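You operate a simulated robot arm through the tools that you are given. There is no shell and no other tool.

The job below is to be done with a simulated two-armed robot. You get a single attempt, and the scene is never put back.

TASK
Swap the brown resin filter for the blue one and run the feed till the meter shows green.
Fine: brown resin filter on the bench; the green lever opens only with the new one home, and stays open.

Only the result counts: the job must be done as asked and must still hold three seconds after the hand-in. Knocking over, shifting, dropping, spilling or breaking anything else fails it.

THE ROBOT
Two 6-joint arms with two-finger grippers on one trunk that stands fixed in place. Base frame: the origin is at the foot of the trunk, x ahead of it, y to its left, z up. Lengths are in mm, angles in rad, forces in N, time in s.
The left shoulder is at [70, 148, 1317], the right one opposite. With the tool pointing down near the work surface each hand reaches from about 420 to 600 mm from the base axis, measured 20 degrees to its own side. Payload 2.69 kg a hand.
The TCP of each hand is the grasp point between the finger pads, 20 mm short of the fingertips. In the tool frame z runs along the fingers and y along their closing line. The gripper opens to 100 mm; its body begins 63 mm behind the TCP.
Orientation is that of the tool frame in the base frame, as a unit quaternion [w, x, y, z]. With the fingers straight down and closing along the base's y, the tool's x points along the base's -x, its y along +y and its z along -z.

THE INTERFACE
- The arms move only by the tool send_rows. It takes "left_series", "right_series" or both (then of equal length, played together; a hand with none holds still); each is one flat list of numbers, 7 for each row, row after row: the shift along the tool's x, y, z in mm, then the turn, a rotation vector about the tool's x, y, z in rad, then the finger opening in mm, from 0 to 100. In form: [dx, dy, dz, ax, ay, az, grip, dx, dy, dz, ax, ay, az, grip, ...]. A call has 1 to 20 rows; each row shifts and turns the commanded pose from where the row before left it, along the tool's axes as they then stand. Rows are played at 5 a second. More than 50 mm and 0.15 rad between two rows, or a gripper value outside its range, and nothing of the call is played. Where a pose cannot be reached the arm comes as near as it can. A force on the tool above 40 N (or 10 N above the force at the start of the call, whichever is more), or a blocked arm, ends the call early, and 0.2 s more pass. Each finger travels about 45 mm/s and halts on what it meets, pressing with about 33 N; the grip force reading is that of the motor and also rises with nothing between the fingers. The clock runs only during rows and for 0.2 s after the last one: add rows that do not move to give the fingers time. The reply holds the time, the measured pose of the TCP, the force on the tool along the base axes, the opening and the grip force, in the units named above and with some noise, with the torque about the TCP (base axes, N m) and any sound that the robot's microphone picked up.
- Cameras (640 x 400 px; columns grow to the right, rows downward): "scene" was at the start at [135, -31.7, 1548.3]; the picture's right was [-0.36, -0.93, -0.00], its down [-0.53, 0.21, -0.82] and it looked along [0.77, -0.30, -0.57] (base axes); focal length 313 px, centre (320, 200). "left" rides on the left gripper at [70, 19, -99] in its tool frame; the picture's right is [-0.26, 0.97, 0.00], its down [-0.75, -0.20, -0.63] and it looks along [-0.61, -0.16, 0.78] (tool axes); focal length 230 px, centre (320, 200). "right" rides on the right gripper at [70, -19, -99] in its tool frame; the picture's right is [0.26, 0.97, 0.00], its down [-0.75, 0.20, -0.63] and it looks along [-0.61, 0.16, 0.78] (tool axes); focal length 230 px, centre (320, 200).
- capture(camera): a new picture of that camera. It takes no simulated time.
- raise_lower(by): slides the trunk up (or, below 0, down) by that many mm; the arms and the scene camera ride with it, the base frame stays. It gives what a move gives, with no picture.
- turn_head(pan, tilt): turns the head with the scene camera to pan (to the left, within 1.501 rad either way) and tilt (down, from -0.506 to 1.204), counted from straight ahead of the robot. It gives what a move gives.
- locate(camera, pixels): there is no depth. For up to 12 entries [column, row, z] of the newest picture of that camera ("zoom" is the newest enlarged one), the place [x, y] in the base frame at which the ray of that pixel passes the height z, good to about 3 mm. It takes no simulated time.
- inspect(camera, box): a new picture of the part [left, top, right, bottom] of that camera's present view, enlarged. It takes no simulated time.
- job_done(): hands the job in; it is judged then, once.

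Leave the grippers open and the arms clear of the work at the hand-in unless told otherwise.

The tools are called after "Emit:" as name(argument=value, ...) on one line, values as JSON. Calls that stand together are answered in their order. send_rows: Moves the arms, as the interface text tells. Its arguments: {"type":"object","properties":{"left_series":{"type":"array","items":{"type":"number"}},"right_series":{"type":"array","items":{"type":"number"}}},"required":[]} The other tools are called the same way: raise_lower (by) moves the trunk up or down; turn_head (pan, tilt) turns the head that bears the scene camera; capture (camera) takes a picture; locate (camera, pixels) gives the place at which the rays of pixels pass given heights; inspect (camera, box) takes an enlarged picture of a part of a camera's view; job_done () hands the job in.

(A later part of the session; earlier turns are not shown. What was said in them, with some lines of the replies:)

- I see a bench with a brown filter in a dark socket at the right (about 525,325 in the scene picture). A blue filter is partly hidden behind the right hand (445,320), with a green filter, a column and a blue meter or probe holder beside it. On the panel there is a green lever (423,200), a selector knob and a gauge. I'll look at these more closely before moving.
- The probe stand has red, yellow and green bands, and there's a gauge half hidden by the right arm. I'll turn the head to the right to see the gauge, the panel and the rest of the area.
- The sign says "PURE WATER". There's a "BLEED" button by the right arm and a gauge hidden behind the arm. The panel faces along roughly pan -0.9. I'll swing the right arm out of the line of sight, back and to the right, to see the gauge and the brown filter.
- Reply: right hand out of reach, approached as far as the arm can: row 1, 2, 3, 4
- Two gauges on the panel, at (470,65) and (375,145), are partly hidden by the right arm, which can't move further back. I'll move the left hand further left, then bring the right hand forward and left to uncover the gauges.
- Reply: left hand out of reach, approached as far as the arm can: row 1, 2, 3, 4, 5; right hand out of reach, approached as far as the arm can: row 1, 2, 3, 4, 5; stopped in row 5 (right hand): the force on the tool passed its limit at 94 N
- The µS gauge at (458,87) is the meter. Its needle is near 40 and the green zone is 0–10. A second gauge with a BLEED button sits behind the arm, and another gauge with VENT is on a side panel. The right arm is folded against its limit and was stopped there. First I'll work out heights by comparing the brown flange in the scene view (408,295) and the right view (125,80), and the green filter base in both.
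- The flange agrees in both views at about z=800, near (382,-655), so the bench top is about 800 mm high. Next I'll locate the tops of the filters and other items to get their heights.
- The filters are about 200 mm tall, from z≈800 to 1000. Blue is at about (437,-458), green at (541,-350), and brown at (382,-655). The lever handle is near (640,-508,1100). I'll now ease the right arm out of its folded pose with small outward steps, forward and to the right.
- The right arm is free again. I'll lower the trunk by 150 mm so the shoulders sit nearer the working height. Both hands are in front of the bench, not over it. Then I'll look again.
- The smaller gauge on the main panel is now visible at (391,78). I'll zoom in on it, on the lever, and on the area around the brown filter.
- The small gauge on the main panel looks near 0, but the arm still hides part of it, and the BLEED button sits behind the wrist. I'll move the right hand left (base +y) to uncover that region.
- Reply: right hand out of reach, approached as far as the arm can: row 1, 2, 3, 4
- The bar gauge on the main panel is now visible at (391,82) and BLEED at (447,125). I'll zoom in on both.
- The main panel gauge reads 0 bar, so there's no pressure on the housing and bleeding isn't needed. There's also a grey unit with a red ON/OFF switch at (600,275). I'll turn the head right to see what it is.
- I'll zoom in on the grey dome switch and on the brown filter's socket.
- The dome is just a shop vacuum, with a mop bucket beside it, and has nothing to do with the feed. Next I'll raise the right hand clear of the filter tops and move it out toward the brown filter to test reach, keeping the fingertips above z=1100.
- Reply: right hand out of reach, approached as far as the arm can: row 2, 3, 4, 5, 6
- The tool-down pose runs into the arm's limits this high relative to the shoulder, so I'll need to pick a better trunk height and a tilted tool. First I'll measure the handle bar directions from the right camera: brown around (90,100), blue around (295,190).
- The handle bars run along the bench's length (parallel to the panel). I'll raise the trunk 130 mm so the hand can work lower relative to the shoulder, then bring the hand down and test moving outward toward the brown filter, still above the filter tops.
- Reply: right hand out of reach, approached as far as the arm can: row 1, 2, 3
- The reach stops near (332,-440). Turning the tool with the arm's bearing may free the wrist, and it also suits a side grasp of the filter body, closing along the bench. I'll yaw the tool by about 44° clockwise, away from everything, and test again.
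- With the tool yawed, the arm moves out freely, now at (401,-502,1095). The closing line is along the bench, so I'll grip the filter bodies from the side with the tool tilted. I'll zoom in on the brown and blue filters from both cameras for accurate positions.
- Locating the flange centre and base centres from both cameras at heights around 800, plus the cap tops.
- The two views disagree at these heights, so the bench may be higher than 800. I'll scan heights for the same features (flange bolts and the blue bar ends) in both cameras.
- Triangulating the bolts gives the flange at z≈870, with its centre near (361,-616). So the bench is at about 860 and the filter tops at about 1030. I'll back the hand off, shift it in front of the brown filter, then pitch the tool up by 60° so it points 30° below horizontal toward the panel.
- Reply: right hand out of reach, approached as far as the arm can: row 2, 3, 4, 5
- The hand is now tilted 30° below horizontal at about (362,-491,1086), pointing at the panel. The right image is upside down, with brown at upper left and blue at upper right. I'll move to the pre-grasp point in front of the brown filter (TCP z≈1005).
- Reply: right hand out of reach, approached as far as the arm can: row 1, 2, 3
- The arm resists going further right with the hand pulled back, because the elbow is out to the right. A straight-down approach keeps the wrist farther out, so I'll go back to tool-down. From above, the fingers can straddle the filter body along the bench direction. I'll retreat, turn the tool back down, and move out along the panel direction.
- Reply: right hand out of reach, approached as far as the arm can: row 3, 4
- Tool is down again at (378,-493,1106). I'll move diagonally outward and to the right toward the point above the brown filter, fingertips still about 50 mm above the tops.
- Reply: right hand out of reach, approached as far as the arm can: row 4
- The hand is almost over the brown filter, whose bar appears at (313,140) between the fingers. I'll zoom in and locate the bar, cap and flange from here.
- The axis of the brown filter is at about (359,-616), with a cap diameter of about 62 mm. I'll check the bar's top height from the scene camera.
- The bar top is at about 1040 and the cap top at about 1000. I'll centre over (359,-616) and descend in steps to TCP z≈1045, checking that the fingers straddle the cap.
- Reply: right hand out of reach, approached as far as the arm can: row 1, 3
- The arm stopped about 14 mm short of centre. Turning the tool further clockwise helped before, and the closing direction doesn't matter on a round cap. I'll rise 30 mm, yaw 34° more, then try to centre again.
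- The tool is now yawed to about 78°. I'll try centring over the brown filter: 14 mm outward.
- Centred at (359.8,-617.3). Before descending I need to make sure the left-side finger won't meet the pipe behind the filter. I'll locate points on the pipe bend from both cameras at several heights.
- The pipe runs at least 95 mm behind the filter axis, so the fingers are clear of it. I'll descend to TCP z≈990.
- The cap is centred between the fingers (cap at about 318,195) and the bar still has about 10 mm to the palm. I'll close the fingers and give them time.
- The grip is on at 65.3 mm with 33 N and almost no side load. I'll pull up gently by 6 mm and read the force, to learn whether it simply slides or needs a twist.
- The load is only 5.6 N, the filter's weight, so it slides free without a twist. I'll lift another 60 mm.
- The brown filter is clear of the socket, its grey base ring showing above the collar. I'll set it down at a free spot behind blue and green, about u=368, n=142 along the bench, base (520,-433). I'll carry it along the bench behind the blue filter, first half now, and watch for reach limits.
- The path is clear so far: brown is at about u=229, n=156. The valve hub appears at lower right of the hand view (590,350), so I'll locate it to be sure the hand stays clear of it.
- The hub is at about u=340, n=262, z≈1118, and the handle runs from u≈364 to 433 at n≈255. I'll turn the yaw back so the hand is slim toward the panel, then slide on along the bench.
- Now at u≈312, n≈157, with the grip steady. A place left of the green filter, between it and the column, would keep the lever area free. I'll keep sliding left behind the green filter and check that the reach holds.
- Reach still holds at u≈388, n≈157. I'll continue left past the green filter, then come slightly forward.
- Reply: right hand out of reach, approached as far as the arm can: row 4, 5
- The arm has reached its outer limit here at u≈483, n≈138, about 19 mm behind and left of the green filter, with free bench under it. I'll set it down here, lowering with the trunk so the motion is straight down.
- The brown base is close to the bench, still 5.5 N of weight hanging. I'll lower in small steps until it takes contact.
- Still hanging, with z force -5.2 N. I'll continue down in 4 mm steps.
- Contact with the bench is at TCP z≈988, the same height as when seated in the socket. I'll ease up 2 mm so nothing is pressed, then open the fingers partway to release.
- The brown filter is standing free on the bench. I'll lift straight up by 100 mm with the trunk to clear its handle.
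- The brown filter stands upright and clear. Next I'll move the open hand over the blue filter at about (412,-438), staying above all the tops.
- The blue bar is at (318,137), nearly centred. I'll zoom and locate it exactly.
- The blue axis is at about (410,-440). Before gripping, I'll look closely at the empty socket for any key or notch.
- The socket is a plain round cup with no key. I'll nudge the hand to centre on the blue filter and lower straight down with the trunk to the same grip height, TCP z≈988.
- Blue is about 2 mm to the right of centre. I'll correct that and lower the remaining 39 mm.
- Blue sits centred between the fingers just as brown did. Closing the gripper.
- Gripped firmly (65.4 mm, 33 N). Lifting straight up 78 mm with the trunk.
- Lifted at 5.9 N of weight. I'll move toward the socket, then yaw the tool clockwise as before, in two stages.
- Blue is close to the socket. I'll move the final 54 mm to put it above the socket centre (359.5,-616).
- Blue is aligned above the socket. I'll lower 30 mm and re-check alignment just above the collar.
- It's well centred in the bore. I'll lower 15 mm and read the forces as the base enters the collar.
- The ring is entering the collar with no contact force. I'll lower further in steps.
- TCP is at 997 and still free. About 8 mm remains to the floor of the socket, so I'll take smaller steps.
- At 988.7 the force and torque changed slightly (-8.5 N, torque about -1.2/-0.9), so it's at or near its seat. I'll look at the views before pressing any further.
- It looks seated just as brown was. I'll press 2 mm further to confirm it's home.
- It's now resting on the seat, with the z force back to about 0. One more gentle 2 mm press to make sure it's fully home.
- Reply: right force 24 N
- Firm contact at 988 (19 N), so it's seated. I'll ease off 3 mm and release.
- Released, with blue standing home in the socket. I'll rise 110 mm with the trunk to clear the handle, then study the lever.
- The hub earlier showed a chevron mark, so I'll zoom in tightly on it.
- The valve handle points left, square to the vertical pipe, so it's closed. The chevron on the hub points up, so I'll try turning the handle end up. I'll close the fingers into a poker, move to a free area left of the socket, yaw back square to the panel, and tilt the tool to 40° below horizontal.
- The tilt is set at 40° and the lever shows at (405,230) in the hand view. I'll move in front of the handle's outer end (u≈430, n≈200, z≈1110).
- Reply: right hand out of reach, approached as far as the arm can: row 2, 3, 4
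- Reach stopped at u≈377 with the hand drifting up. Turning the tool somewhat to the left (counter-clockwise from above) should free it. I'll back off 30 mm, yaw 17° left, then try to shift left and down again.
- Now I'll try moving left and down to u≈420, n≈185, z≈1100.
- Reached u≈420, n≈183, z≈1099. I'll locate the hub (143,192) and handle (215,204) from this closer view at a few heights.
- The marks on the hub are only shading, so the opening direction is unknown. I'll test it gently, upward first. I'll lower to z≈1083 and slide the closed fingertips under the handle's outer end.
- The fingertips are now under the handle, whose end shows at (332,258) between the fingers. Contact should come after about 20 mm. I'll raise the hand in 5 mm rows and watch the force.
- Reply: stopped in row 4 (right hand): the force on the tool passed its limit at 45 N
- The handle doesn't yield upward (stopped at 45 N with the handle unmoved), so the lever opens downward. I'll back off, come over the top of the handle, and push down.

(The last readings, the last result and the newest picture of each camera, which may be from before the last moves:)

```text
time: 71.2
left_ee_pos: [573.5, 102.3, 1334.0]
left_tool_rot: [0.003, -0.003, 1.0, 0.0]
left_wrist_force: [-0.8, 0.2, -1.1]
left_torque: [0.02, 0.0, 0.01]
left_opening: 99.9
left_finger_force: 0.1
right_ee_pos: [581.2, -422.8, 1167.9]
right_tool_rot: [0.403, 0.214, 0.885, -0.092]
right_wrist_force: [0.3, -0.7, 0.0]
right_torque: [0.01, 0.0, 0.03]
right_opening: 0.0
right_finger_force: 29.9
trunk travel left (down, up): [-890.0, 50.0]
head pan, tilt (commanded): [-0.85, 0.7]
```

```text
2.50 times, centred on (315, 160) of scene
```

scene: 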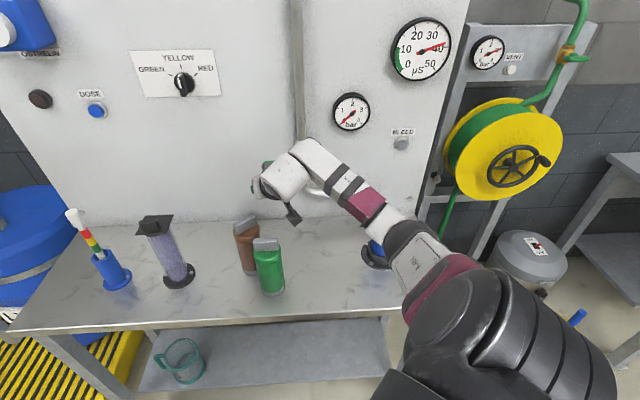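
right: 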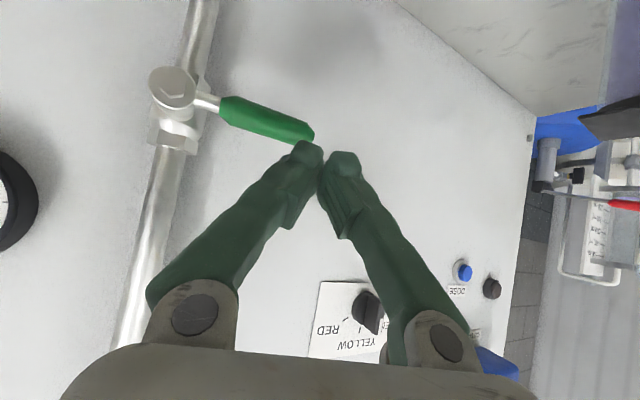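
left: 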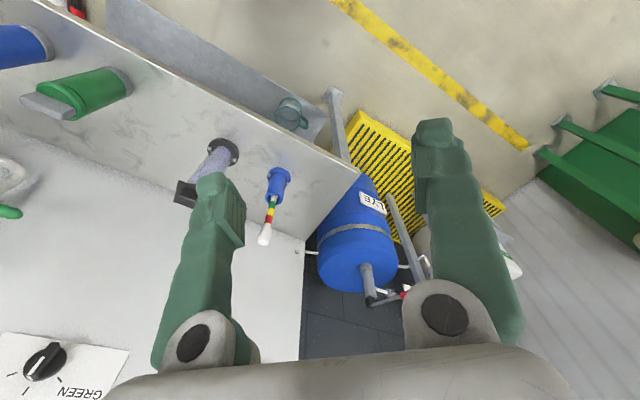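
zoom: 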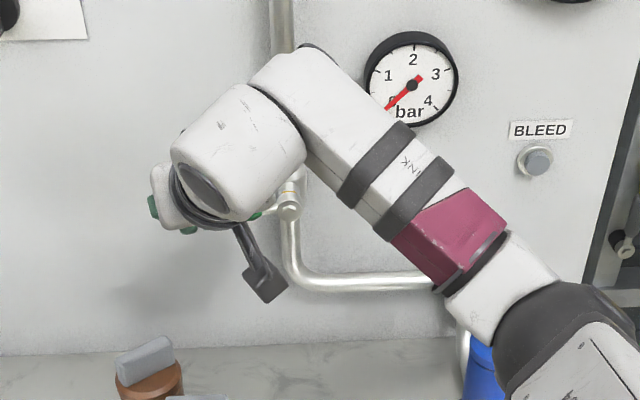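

The handle is seen from (220,105) to (312,135), below and ahead of the tips. I'll move forward 72 mm so the fingertips are above the handle.

Emit:
send_rows(right_series=[-22.9, -10.4, 25.8, 0, 0, 0, 0, -22.9, -10.4, 25.8, 0, 0, 0, 0, 0, 0, 0, 0, 0, 0, 0])

Emit:
capture(camera="right")

```text
time: 72.0
left_ee_pos: [574.1, 103.7, 1333.6]
left_tool_rot: [0.004, -0.003, 1.0, 0.0]
left_wrist_force: [-0.1, 0.4, -0.7]
left_torque: [0.0, -0.03, 0.02]
left_opening: 100.0
left_finger_force: 0.0
right_ee_pos: [634.9, -474.8, 1165.6]
right_tool_rot: [0.404, 0.214, 0.885, -0.093]
right_wrist_force: [1.0, -0.6, 0.3]
right_torque: [-0.02, -0.02, 0.01]
right_opening: 0.0
right_finger_force: 29.2
trunk travel left (down, up): [-890.0, 50.0]
head pan, tilt (commanded): [-0.85, 0.7]
```

```text
taken
```

right: 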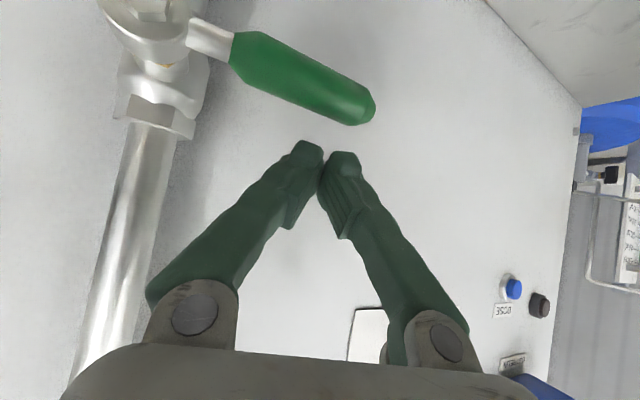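

The fingertips are above the handle, which spans (235,50) to (372,110). I'll press down about 31 mm along the arc and watch the force.

Emit:
send_rows(right_series=[4.9, 1.9, 5.1, 0, 0, 0, 0, 5.25, 0, 4.63, 0, 0, 0, 0, 6.4, 0, 5.6, 0, 0, 0, 0, 6.4, 0, 5.6, 0, 0, 0, 0])

Emit:
capture(camera="right")

Emit:
inspect(camera="scene", box=[230, 80, 400, 240])

```text
time: 73.0
left_ee_pos: [573.4, 103.1, 1332.9]
left_tool_rot: [0.003, -0.004, 1.0, 0.0]
left_wrist_force: [-0.2, -0.3, -0.1]
left_torque: [0.02, -0.02, 0.0]
left_opening: 99.9
left_finger_force: 0.1
right_ee_pos: [639.0, -475.3, 1134.2]
right_tool_rot: [0.402, 0.215, 0.885, -0.093]
right_wrist_force: [0.4, 0.2, 1.5]
right_torque: [0.02, -0.01, 0.0]
right_opening: 0.0
right_finger_force: 28.9
trunk travel left (down, up): [-890.0, 50.0]
head pan, tilt (commanded): [-0.85, 0.7]
```

```text
taken
```

right: 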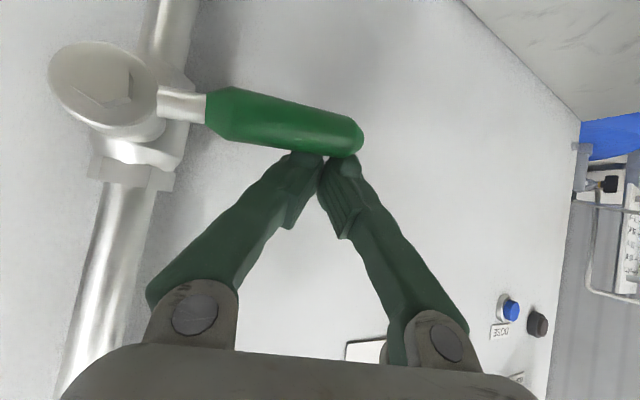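

```text
2.50 times, centred on (315, 160) of scene
```

zoom: 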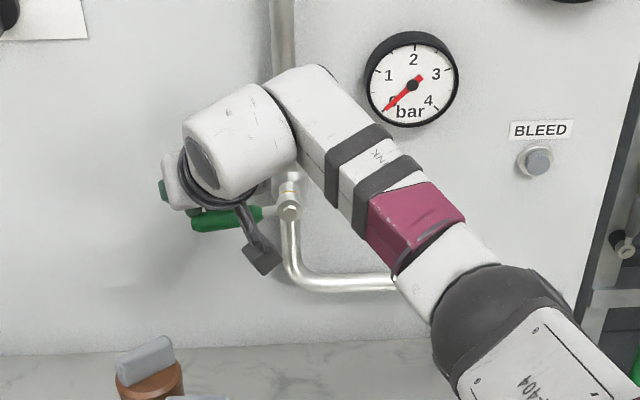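

The fingertips went behind the handle without touching it, so the handle is about 15 mm nearer to me than I assumed (n≈243). I'll rise 24 mm, back off 20 mm, and then press down again on the handle.

Emit:
send_rows(right_series=[-9, 0, -7.9, 0, 0, 0, 0, -9, 0, -7.9, 0, 0, 0, 0, 12.7, 5.8, -14.3, 0, 0, 0, 0, 0, 0, 0, 0, 0, 0, 0])

Emit:
capture(camera="right")

```text
time: 74.0
left_ee_pos: [574.4, 103.3, 1334.1]
left_tool_rot: [0.003, -0.004, 1.0, -0.001]
left_wrist_force: [0.1, -1.2, 0.1]
left_torque: [-0.01, -0.02, 0.04]
left_opening: 99.9
left_finger_force: 0.0
right_ee_pos: [624.9, -459.9, 1158.9]
right_tool_rot: [0.403, 0.214, 0.885, -0.092]
right_wrist_force: [0.3, -0.7, -0.3]
right_torque: [0.01, -0.02, 0.01]
right_opening: 0.2
right_finger_force: 29.4
trunk travel left (down, up): [-890.0, 50.0]
head pan, tilt (commanded): [-0.85, 0.7]
```

```text
taken
```

right: 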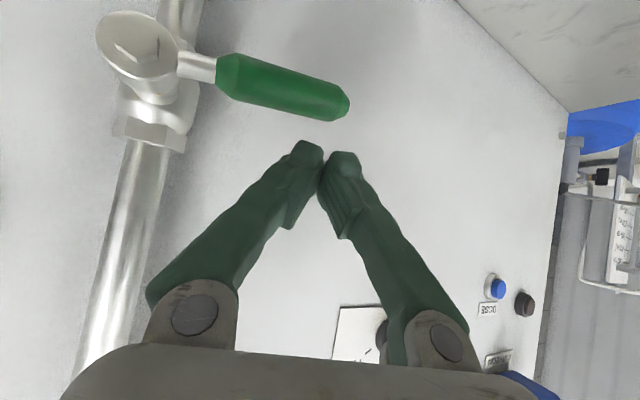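

The tips are now directly above the handle end. I'll press down 24 mm and read the force.

Emit:
send_rows(right_series=[6, 0, 5.3, 0, 0, 0, 0, 6, 0, 5.3, 0, 0, 0, 0, 6, 0, 5.3, 0, 0, 0, 0])

Emit:
capture(camera="right")

Emit:
inspect(camera="scene", box=[230, 80, 400, 240])

```text
time: 74.8
left_ee_pos: [573.6, 103.3, 1333.2]
left_tool_rot: [0.003, -0.003, 1.0, 0.0]
left_wrist_force: [0.5, 1.2, -0.6]
left_torque: [-0.01, -0.02, 0.02]
left_opening: 100.1
left_finger_force: 0.1
right_ee_pos: [626.1, -459.7, 1134.7]
right_tool_rot: [0.403, 0.215, 0.885, -0.093]
right_wrist_force: [0.6, 0.1, 1.5]
right_torque: [-0.01, -0.02, 0.02]
right_opening: 0.1
right_finger_force: 29.7
trunk travel left (down, up): [-890.0, 50.0]
head pan, tilt (commanded): [-0.85, 0.7]
```

```text
taken
```

right: 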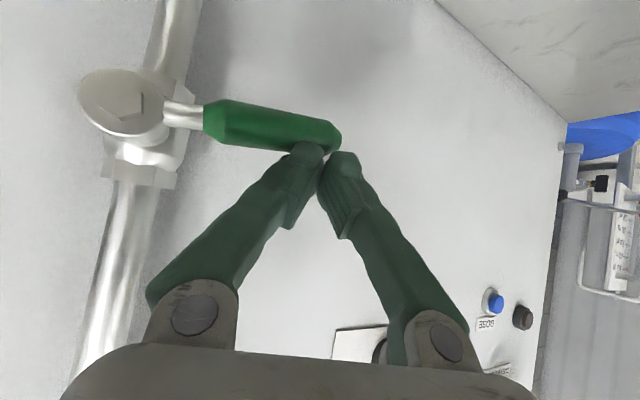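

```text
2.50 times, centred on (315, 160) of scene
```

zoom: 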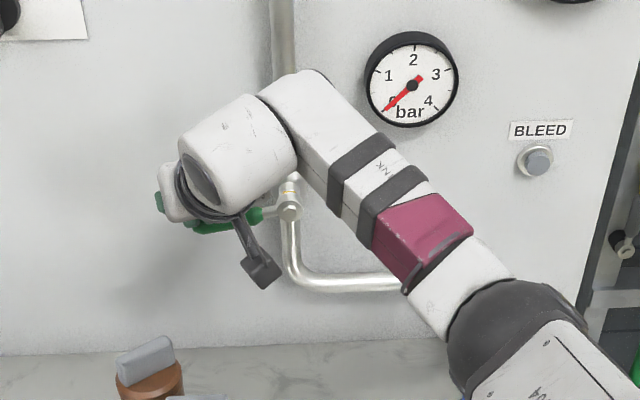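

The lever is turning. Its end has dropped about 20 mm (roughly 15°) under only about 1.5 N, so downward is the opening direction. I'll keep pushing along the arc to about 45°.

Emit:
send_rows(right_series=[8.0, -1.4, 3.75, 0, 0, 0, 0, 8.0, -1.4, 3.75, 0, 0, 0, 0, 7.0, -3.6, 3.4, 0, 0, 0, 0, 7.0, -3.6, 3.4, 0, 0, 0, 0])

Emit:
capture(camera="right")

Emit:
inspect(camera="scene", box=[230, 80, 400, 240])

```text
time: 75.8
left_ee_pos: [574.0, 104.6, 1334.4]
left_tool_rot: [0.004, -0.004, 1.0, -0.001]
left_wrist_force: [0.1, 0.5, -0.6]
left_torque: [0.01, 0.0, -0.03]
left_opening: 99.9
left_finger_force: 0.1
right_ee_pos: [611.6, -461.7, 1103.1]
right_tool_rot: [0.403, 0.214, 0.885, -0.091]
right_wrist_force: [0.0, 3.9, 1.1]
right_torque: [0.0, 0.06, 0.04]
right_opening: 0.0
right_finger_force: 29.7
trunk travel left (down, up): [-890.0, 50.0]
head pan, tilt (commanded): [-0.85, 0.7]
```

```text
taken
```

right: 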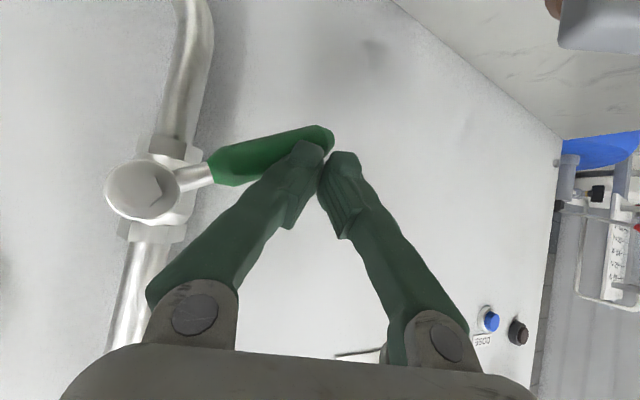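

```text
2.50 times, centred on (315, 160) of scene
```

zoom: 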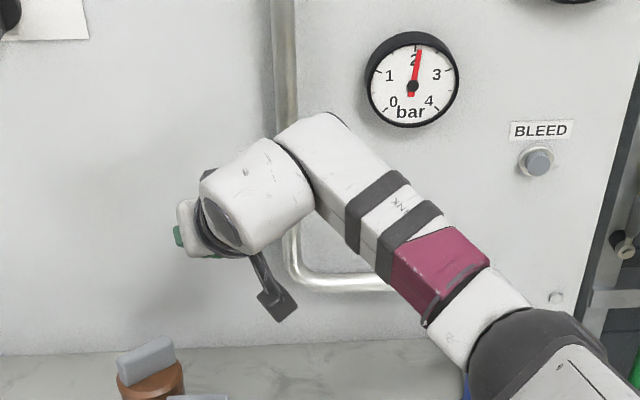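

The bar gauge has come up to about 2 bar, so the feed is starting. I'll continue the arc toward vertical.

Emit:
send_rows(right_series=[5.76, -5.8, 2.77, 0, 0, 0, 0, 5.76, -5.8, 2.77, 0, 0, 0, 0, 4.7, -7.1, 1.3, 0, 0, 0, 0, 4.7, -7.1, 1.3, 0, 0, 0, 0])

Emit:
capture(camera="right")

Emit:
capture(camera="scene")

```text
time: 76.8
left_ee_pos: [573.6, 106.3, 1333.0]
left_tool_rot: [0.003, -0.003, 1.0, 0.0]
left_wrist_force: [-0.4, -1.6, 0.8]
left_torque: [-0.01, 0.01, -0.02]
left_opening: 100.2
left_finger_force: 0.0
right_ee_pos: [593.8, -483.0, 1080.9]
right_tool_rot: [0.403, 0.216, 0.885, -0.093]
right_wrist_force: [-1.1, 8.4, -0.7]
right_torque: [0.11, -0.01, -0.04]
right_opening: 0.0
right_finger_force: 29.7
trunk travel left (down, up): [-890.0, 50.0]
head pan, tilt (commanded): [-0.85, 0.7]
```

```text
taken
```

right: 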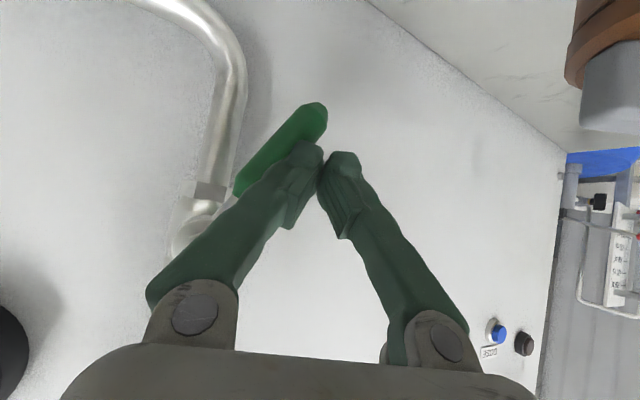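

```text
taken
```

scene: 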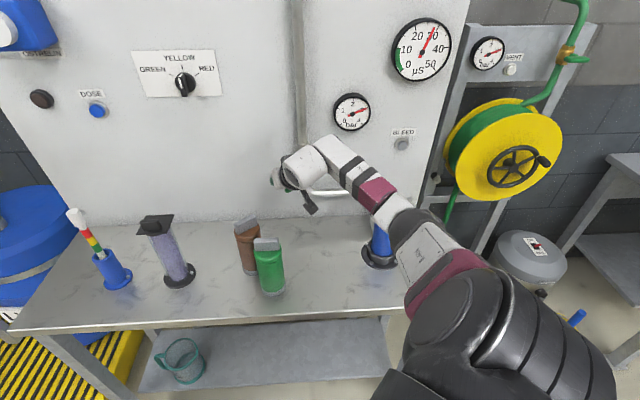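

The µS needle has fallen to about 30 and the pressure is near 3 bar. I'll continue pushing the handle toward fully vertical.

Emit:
send_rows(right_series=[3.0, -7.7, -0.46, 0, 0, 0, 0, 3.0, -7.7, -0.46, 0, 0, 0, 0])

Emit:
capture(camera="right")

Emit:
inspect(camera="scene", box=[240, 0, 460, 220])

```text
time: 77.4
left_ee_pos: [574.1, 105.2, 1332.6]
left_tool_rot: [0.002, -0.004, 1.0, 0.0]
left_wrist_force: [0.2, -0.8, -0.8]
left_torque: [0.0, 0.04, -0.02]
left_opening: 100.2
left_finger_force: 0.1
right_ee_pos: [583.1, -495.3, 1078.8]
right_tool_rot: [0.403, 0.214, 0.885, -0.093]
right_wrist_force: [1.1, 7.4, -1.9]
right_torque: [-0.01, -0.01, 0.02]
right_opening: 0.0
right_finger_force: 28.7
trunk travel left (down, up): [-890.0, 50.0]
head pan, tilt (commanded): [-0.85, 0.7]
```

```text
taken
```

right: 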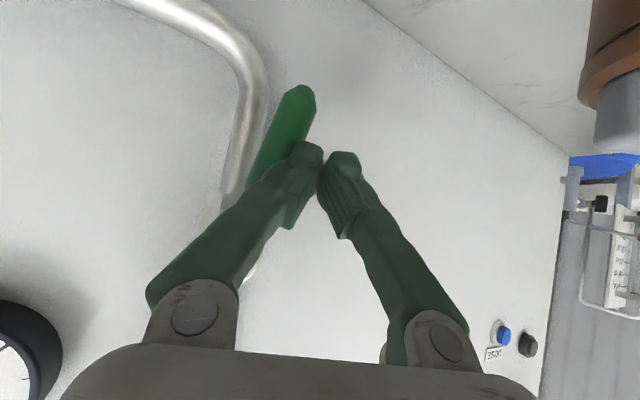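

```text
1.82 times, centred on (350, 110) of scene
```

zoom: 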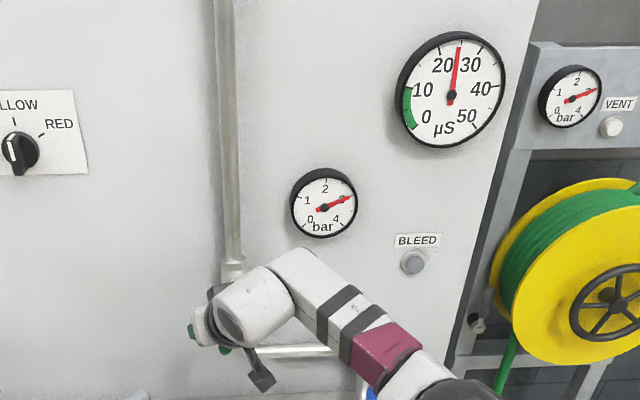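

The conductivity is falling (about 26 µS) at 3 bar. I'll push a bit further until the handle meets its stop.

Emit:
send_rows(right_series=[2.2, -6.7, -0.9, 0, 0, 0, 0, 2.2, -6.7, -0.9, 0, 0, 0, 0])

Emit:
capture(camera="right")

Emit:
inspect(camera="scene", box=[240, 0, 460, 220])

```text
time: 78.0
left_ee_pos: [576.9, 110.3, 1330.5]
left_tool_rot: [0.002, -0.004, 1.0, -0.002]
left_wrist_force: [0.1, 0.4, -0.4]
left_torque: [0.0, 0.0, 0.02]
left_opening: 100.0
left_finger_force: 0.1
right_ee_pos: [577.8, -499.6, 1074.8]
right_tool_rot: [0.403, 0.212, 0.885, -0.093]
right_wrist_force: [6.1, 16.7, -2.5]
right_torque: [-0.08, -0.03, 0.08]
right_opening: 0.0
right_finger_force: 29.6
trunk travel left (down, up): [-890.0, 50.0]
head pan, tilt (commanded): [-0.85, 0.7]
```

```text
taken
```

right: 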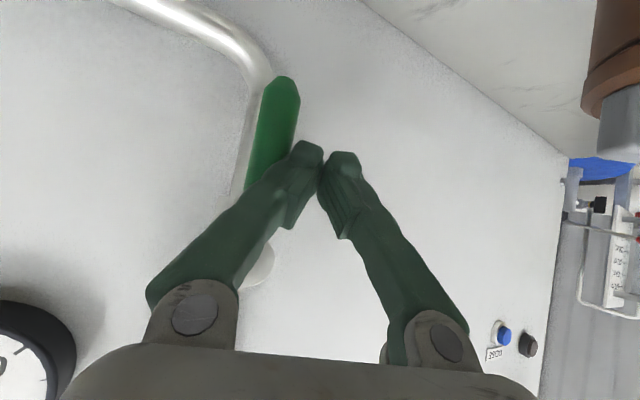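

```text
1.82 times, centred on (350, 110) of scene
```

zoom: 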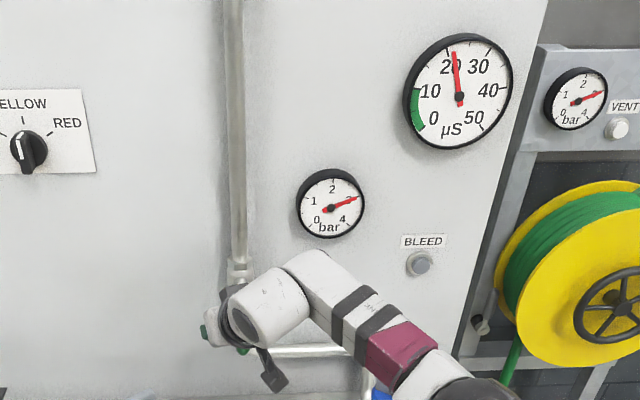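

The handle is parallel to the pipe and the reaction has risen to 17 N, so it's at its open stop. The meter reads about 22 µS and is still falling. I'll move the fingers away to the left and back, leaving the lever open.

Emit:
send_rows(right_series=[-2.8, 14.4, 3.3, 0, 0, 0, 0, 15, 12, -29, 0, 0, 0, 0, 22, 12, -32, 0, 0, 0, 0, 18, 10, -35, 0, 0, 0, 0, 0, 0, 0, 0, 0, 0, 0])

Emit:
capture(camera="right")

Emit:
capture(camera="scene")

Emit:
inspect(camera="scene", box=[240, 0, 460, 220])

```text
time: 79.2
left_ee_pos: [575.3, 100.4, 1332.9]
left_tool_rot: [0.003, -0.004, 1.0, 0.001]
left_wrist_force: [1.1, -0.3, -0.2]
left_torque: [0.05, 0.0, 0.0]
left_opening: 100.0
left_finger_force: 0.0
right_ee_pos: [505.2, -416.4, 1095.8]
right_tool_rot: [0.402, 0.216, 0.885, -0.092]
right_wrist_force: [-0.1, -0.1, 0.1]
right_torque: [0.03, -0.01, 0.01]
right_opening: 0.0
right_finger_force: 29.7
trunk travel left (down, up): [-890.0, 50.0]
head pan, tilt (commanded): [-0.85, 0.7]
```

```text
taken
```

right: 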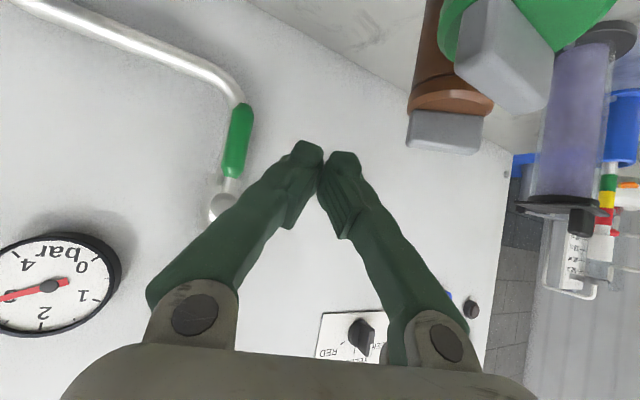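

```text
taken
```

scene: 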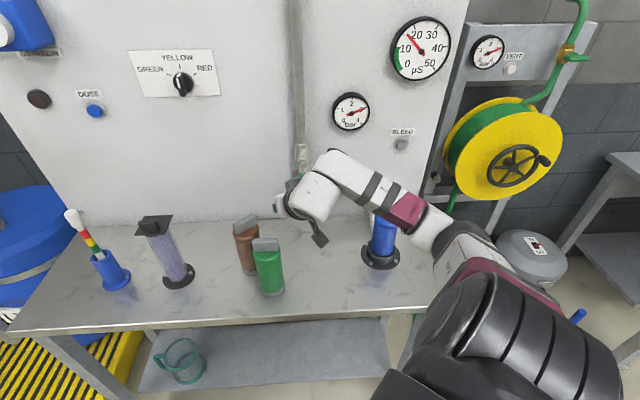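

```text
1.82 times, centred on (350, 110) of scene
```

zoom: 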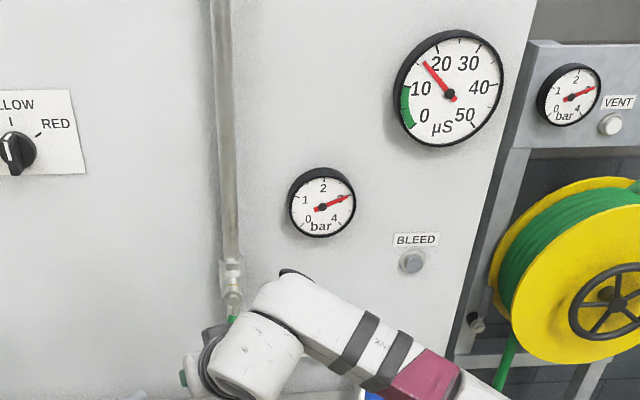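

The lever stays down in line with the pipe, and the meter is at about 17 µS and still falling. I'll withdraw the hand further back and up, away from the bench, and open the gripper.

Emit:
send_rows(right_series=[7.8, -10.3, -39.2, 0, 0, 0, 0, 7.8, -10.3, -39.2, 0, 0, 0, 0, 10, 0, -30, 0, 0, 0, 0, 10, 0, -30, 0, 0, 0, 0, 0, 0, 0, 0, 0, 0, 50, 0, 0, 0, 0, 0, 0, 100, 0, 0, 0, 0, 0, 0, 100])

Emit:
capture(camera="scene")

Emit:
inspect(camera="scene", box=[240, 0, 460, 220])

```text
time: 80.8
left_ee_pos: [574.0, 103.3, 1332.8]
left_tool_rot: [0.002, -0.003, 1.0, 0.0]
left_wrist_force: [0.0, 0.0, 0.1]
left_torque: [-0.02, 0.03, 0.01]
left_opening: 100.0
left_finger_force: 0.2
right_ee_pos: [379.7, -371.6, 1159.4]
right_tool_rot: [0.402, 0.215, 0.885, -0.092]
right_wrist_force: [-0.6, -0.2, -0.5]
right_torque: [-0.01, -0.02, 0.0]
right_opening: 68.4
right_finger_force: 0.1
trunk travel left (down, up): [-890.0, 50.0]
head pan, tilt (commanded): [-0.85, 0.7]
```

```text
taken
```

scene: 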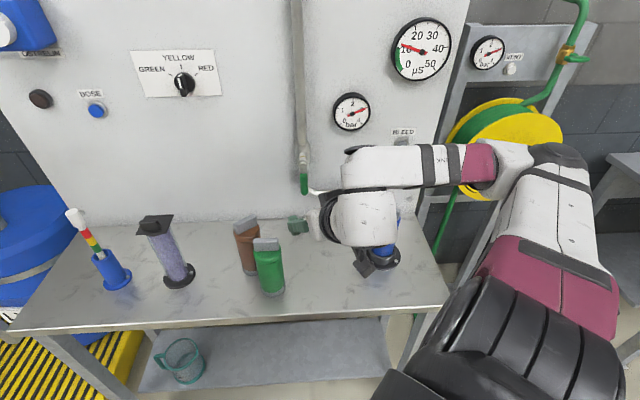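

```text
1.82 times, centred on (350, 110) of scene
```

zoom: 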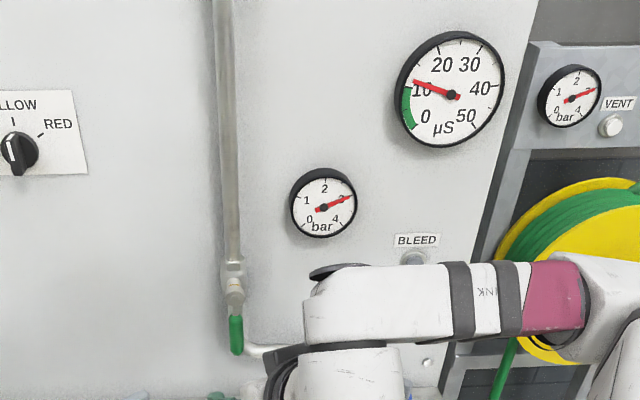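

The meter is at about 12 µS and still dropping, and the lever stays vertical. I'll wait with the hand still, fingers opening fully, for a few seconds.

Emit:
send_rows(right_series=[0, 0, -20, 0, 0, 0, 100, 0, 0, -20, 0, 0, 0, 100, 0, 0, 0, 0, 0, 0, 100, 0, 0, 0, 0, 0, 0, 100, 0, 0, 0, 0, 0, 0, 100, 0, 0, 0, 0, 0, 0, 100, 0, 0, 0, 0, 0, 0, 100, 0, 0, 0, 0, 0, 0, 100, 0, 0, 0, 0, 0, 0, 100, 0, 0, 0, 0, 0, 0, 100])

Emit:
capture(camera="scene")

Emit:
inspect(camera="scene", box=[240, 0, 460, 220])

```text
time: 83.0
left_ee_pos: [574.9, 103.6, 1332.7]
left_tool_rot: [0.002, -0.004, 1.0, 0.001]
left_wrist_force: [-0.4, 0.4, -0.5]
left_torque: [0.0, -0.03, -0.01]
left_opening: 100.1
left_finger_force: 0.1
right_ee_pos: [366.4, -370.0, 1190.9]
right_tool_rot: [0.402, 0.215, 0.885, -0.092]
right_wrist_force: [-0.8, 0.5, -0.2]
right_torque: [-0.02, -0.01, 0.03]
right_opening: 100.0
right_finger_force: 0.1
right hand out of reach, approached as far as the arm can: row 2
trunk travel left (down, up): [-890.0, 50.0]
head pan, tilt (commanded): [-0.85, 0.7]
```

```text
taken
```

scene: 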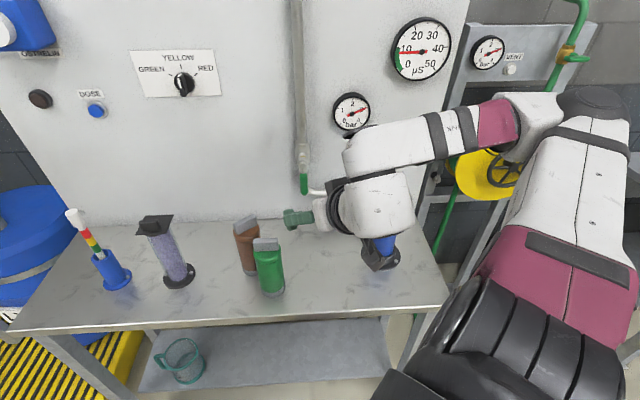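

```text
1.82 times, centred on (350, 110) of scene
```

zoom: 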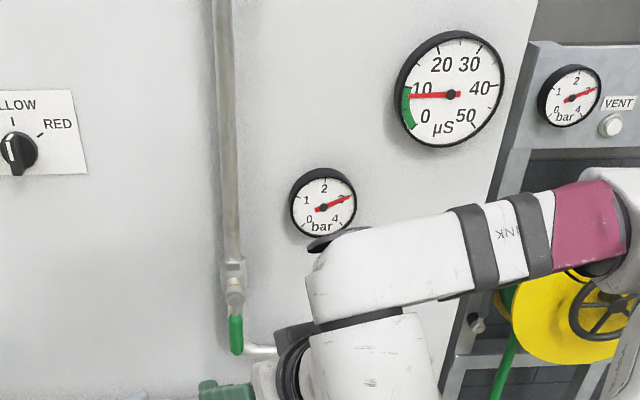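

The needle has just entered the green (about 9 µS). I'll wait some seconds more so it sits well inside the zone.

Emit:
send_rows(right_series=[0, 0, 0, 0, 0, 0, 100, 0, 0, 0, 0, 0, 0, 100, 0, 0, 0, 0, 0, 0, 100, 0, 0, 0, 0, 0, 0, 100, 0, 0, 0, 0, 0, 0, 100, 0, 0, 0, 0, 0, 0, 100, 0, 0, 0, 0, 0, 0, 100, 0, 0, 0, 0, 0, 0, 100, 0, 0, 0, 0, 0, 0, 100, 0, 0, 0, 0, 0, 0, 100, 0, 0, 0, 0, 0, 0, 100, 0, 0, 0, 0, 0, 0, 100, 0, 0, 0, 0, 0, 0, 100, 0, 0, 0, 0, 0, 0, 100, 0, 0, 0, 0, 0, 0, 100, 0, 0, 0, 0, 0, 0, 100, 0, 0, 0, 0, 0, 0, 100, 0, 0, 0, 0, 0, 0, 100])

Emit:
inspect(camera="scene", box=[240, 0, 460, 220])

Emit:
inspect(camera="scene", box=[60, 130, 440, 330])

```text
time: 86.8
left_ee_pos: [574.0, 103.9, 1333.7]
left_tool_rot: [0.004, -0.004, 1.0, 0.0]
left_wrist_force: [-0.1, 0.2, 0.3]
left_torque: [-0.02, 0.01, -0.04]
left_opening: 99.8
left_finger_force: 0.0
right_ee_pos: [366.7, -370.0, 1190.8]
right_tool_rot: [0.402, 0.214, 0.885, -0.092]
right_wrist_force: [-0.9, -0.7, 0.4]
right_torque: [0.02, 0.01, -0.01]
right_opening: 100.0
right_finger_force: 0.1
trunk travel left (down, up): [-890.0, 50.0]
head pan, tilt (commanded): [-0.85, 0.7]
```

```text
1.82 times, centred on (350, 110) of scene
```

zoom: 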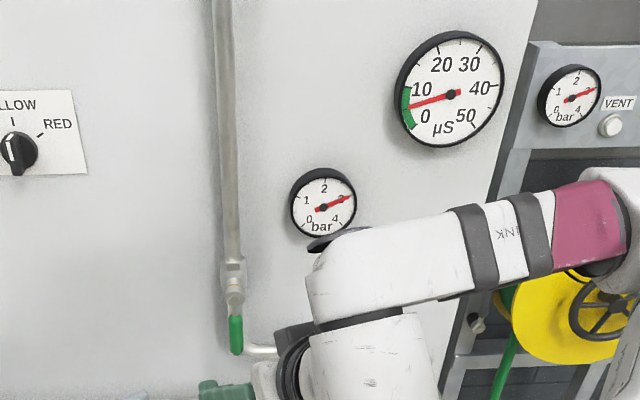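

```text
1.68 times, centred on (250, 230) of scene
```

zoom: 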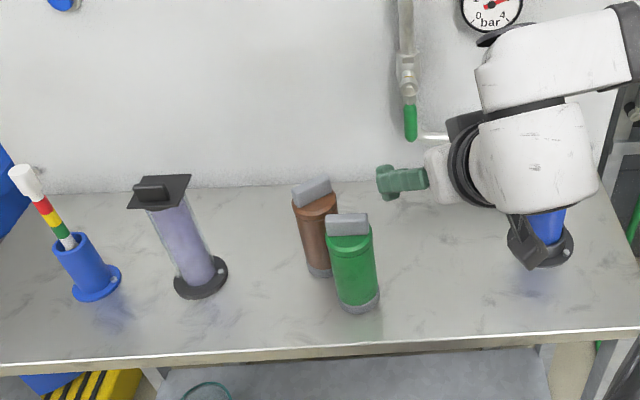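

The needle is now mid-green (about 6.5 µS), pressure is 3 bar and the lever is vertical. I'll take one last look with the right camera and at the blue filter before handing in.

Emit:
capture(camera="right")

Emit:
inspect(camera="scene", box=[340, 200, 440, 290])

```text
taken
```

right: 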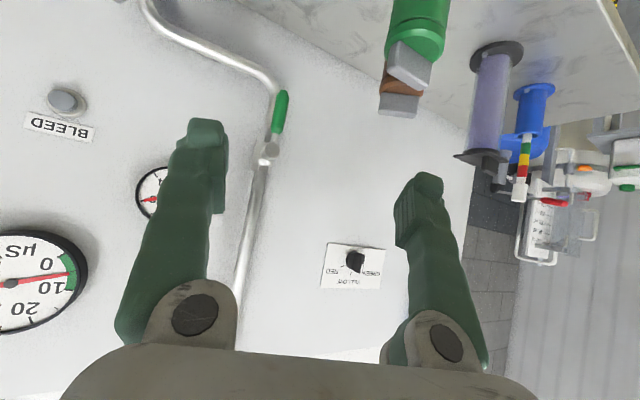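

```text
4.44 times, centred on (390, 245) of scene
```

zoom: 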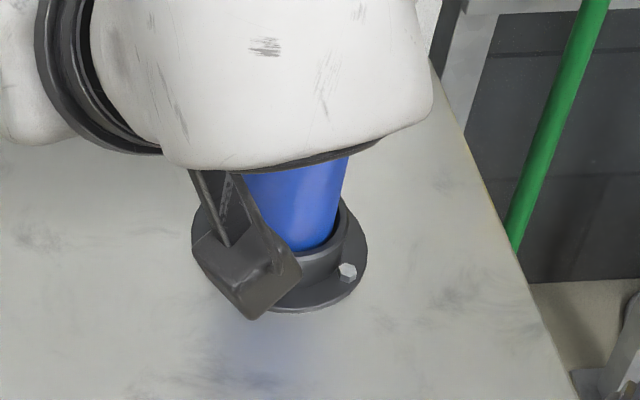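

Everything checks out:
- **Blue filter:** seated in the socket.
- **Brown filter:** upright on the bench.
- **Lever:** open and holding.
- **Meter:** in the green.
- **Arms:** both clear, with grippers open.

I'm handing in the job.

Emit:
job_done()

```text
The job is handed in.
```

The brown resin filter is out and standing upright on the bench. The blue one is seated in the socket, and the meter shows green at about 6.5 µS, down from about 40.

- **Lever:** it opens downward and stayed open in line with the pipe; pressure is steady at about 3 bar. I tried it upward first and it didn't move. That push reached 45 N before stopping, and the lever turned normally afterwards.
- **Brown filter:** it stands just behind and to the left of the green filter, about 20 mm away, where the arm reached its limit.
- **Early stop:** while clearing the view at the start, the right arm stopped at 94 N in a folded pose, out in front of the bench. I didn't see anything disturbed.
- **Not touched:** I left BLEED alone, since the housing gauge read 0 bar before I pulled the old filter. I didn't use any of the other controls.

Both grippers are open and both arms are clear of the work.
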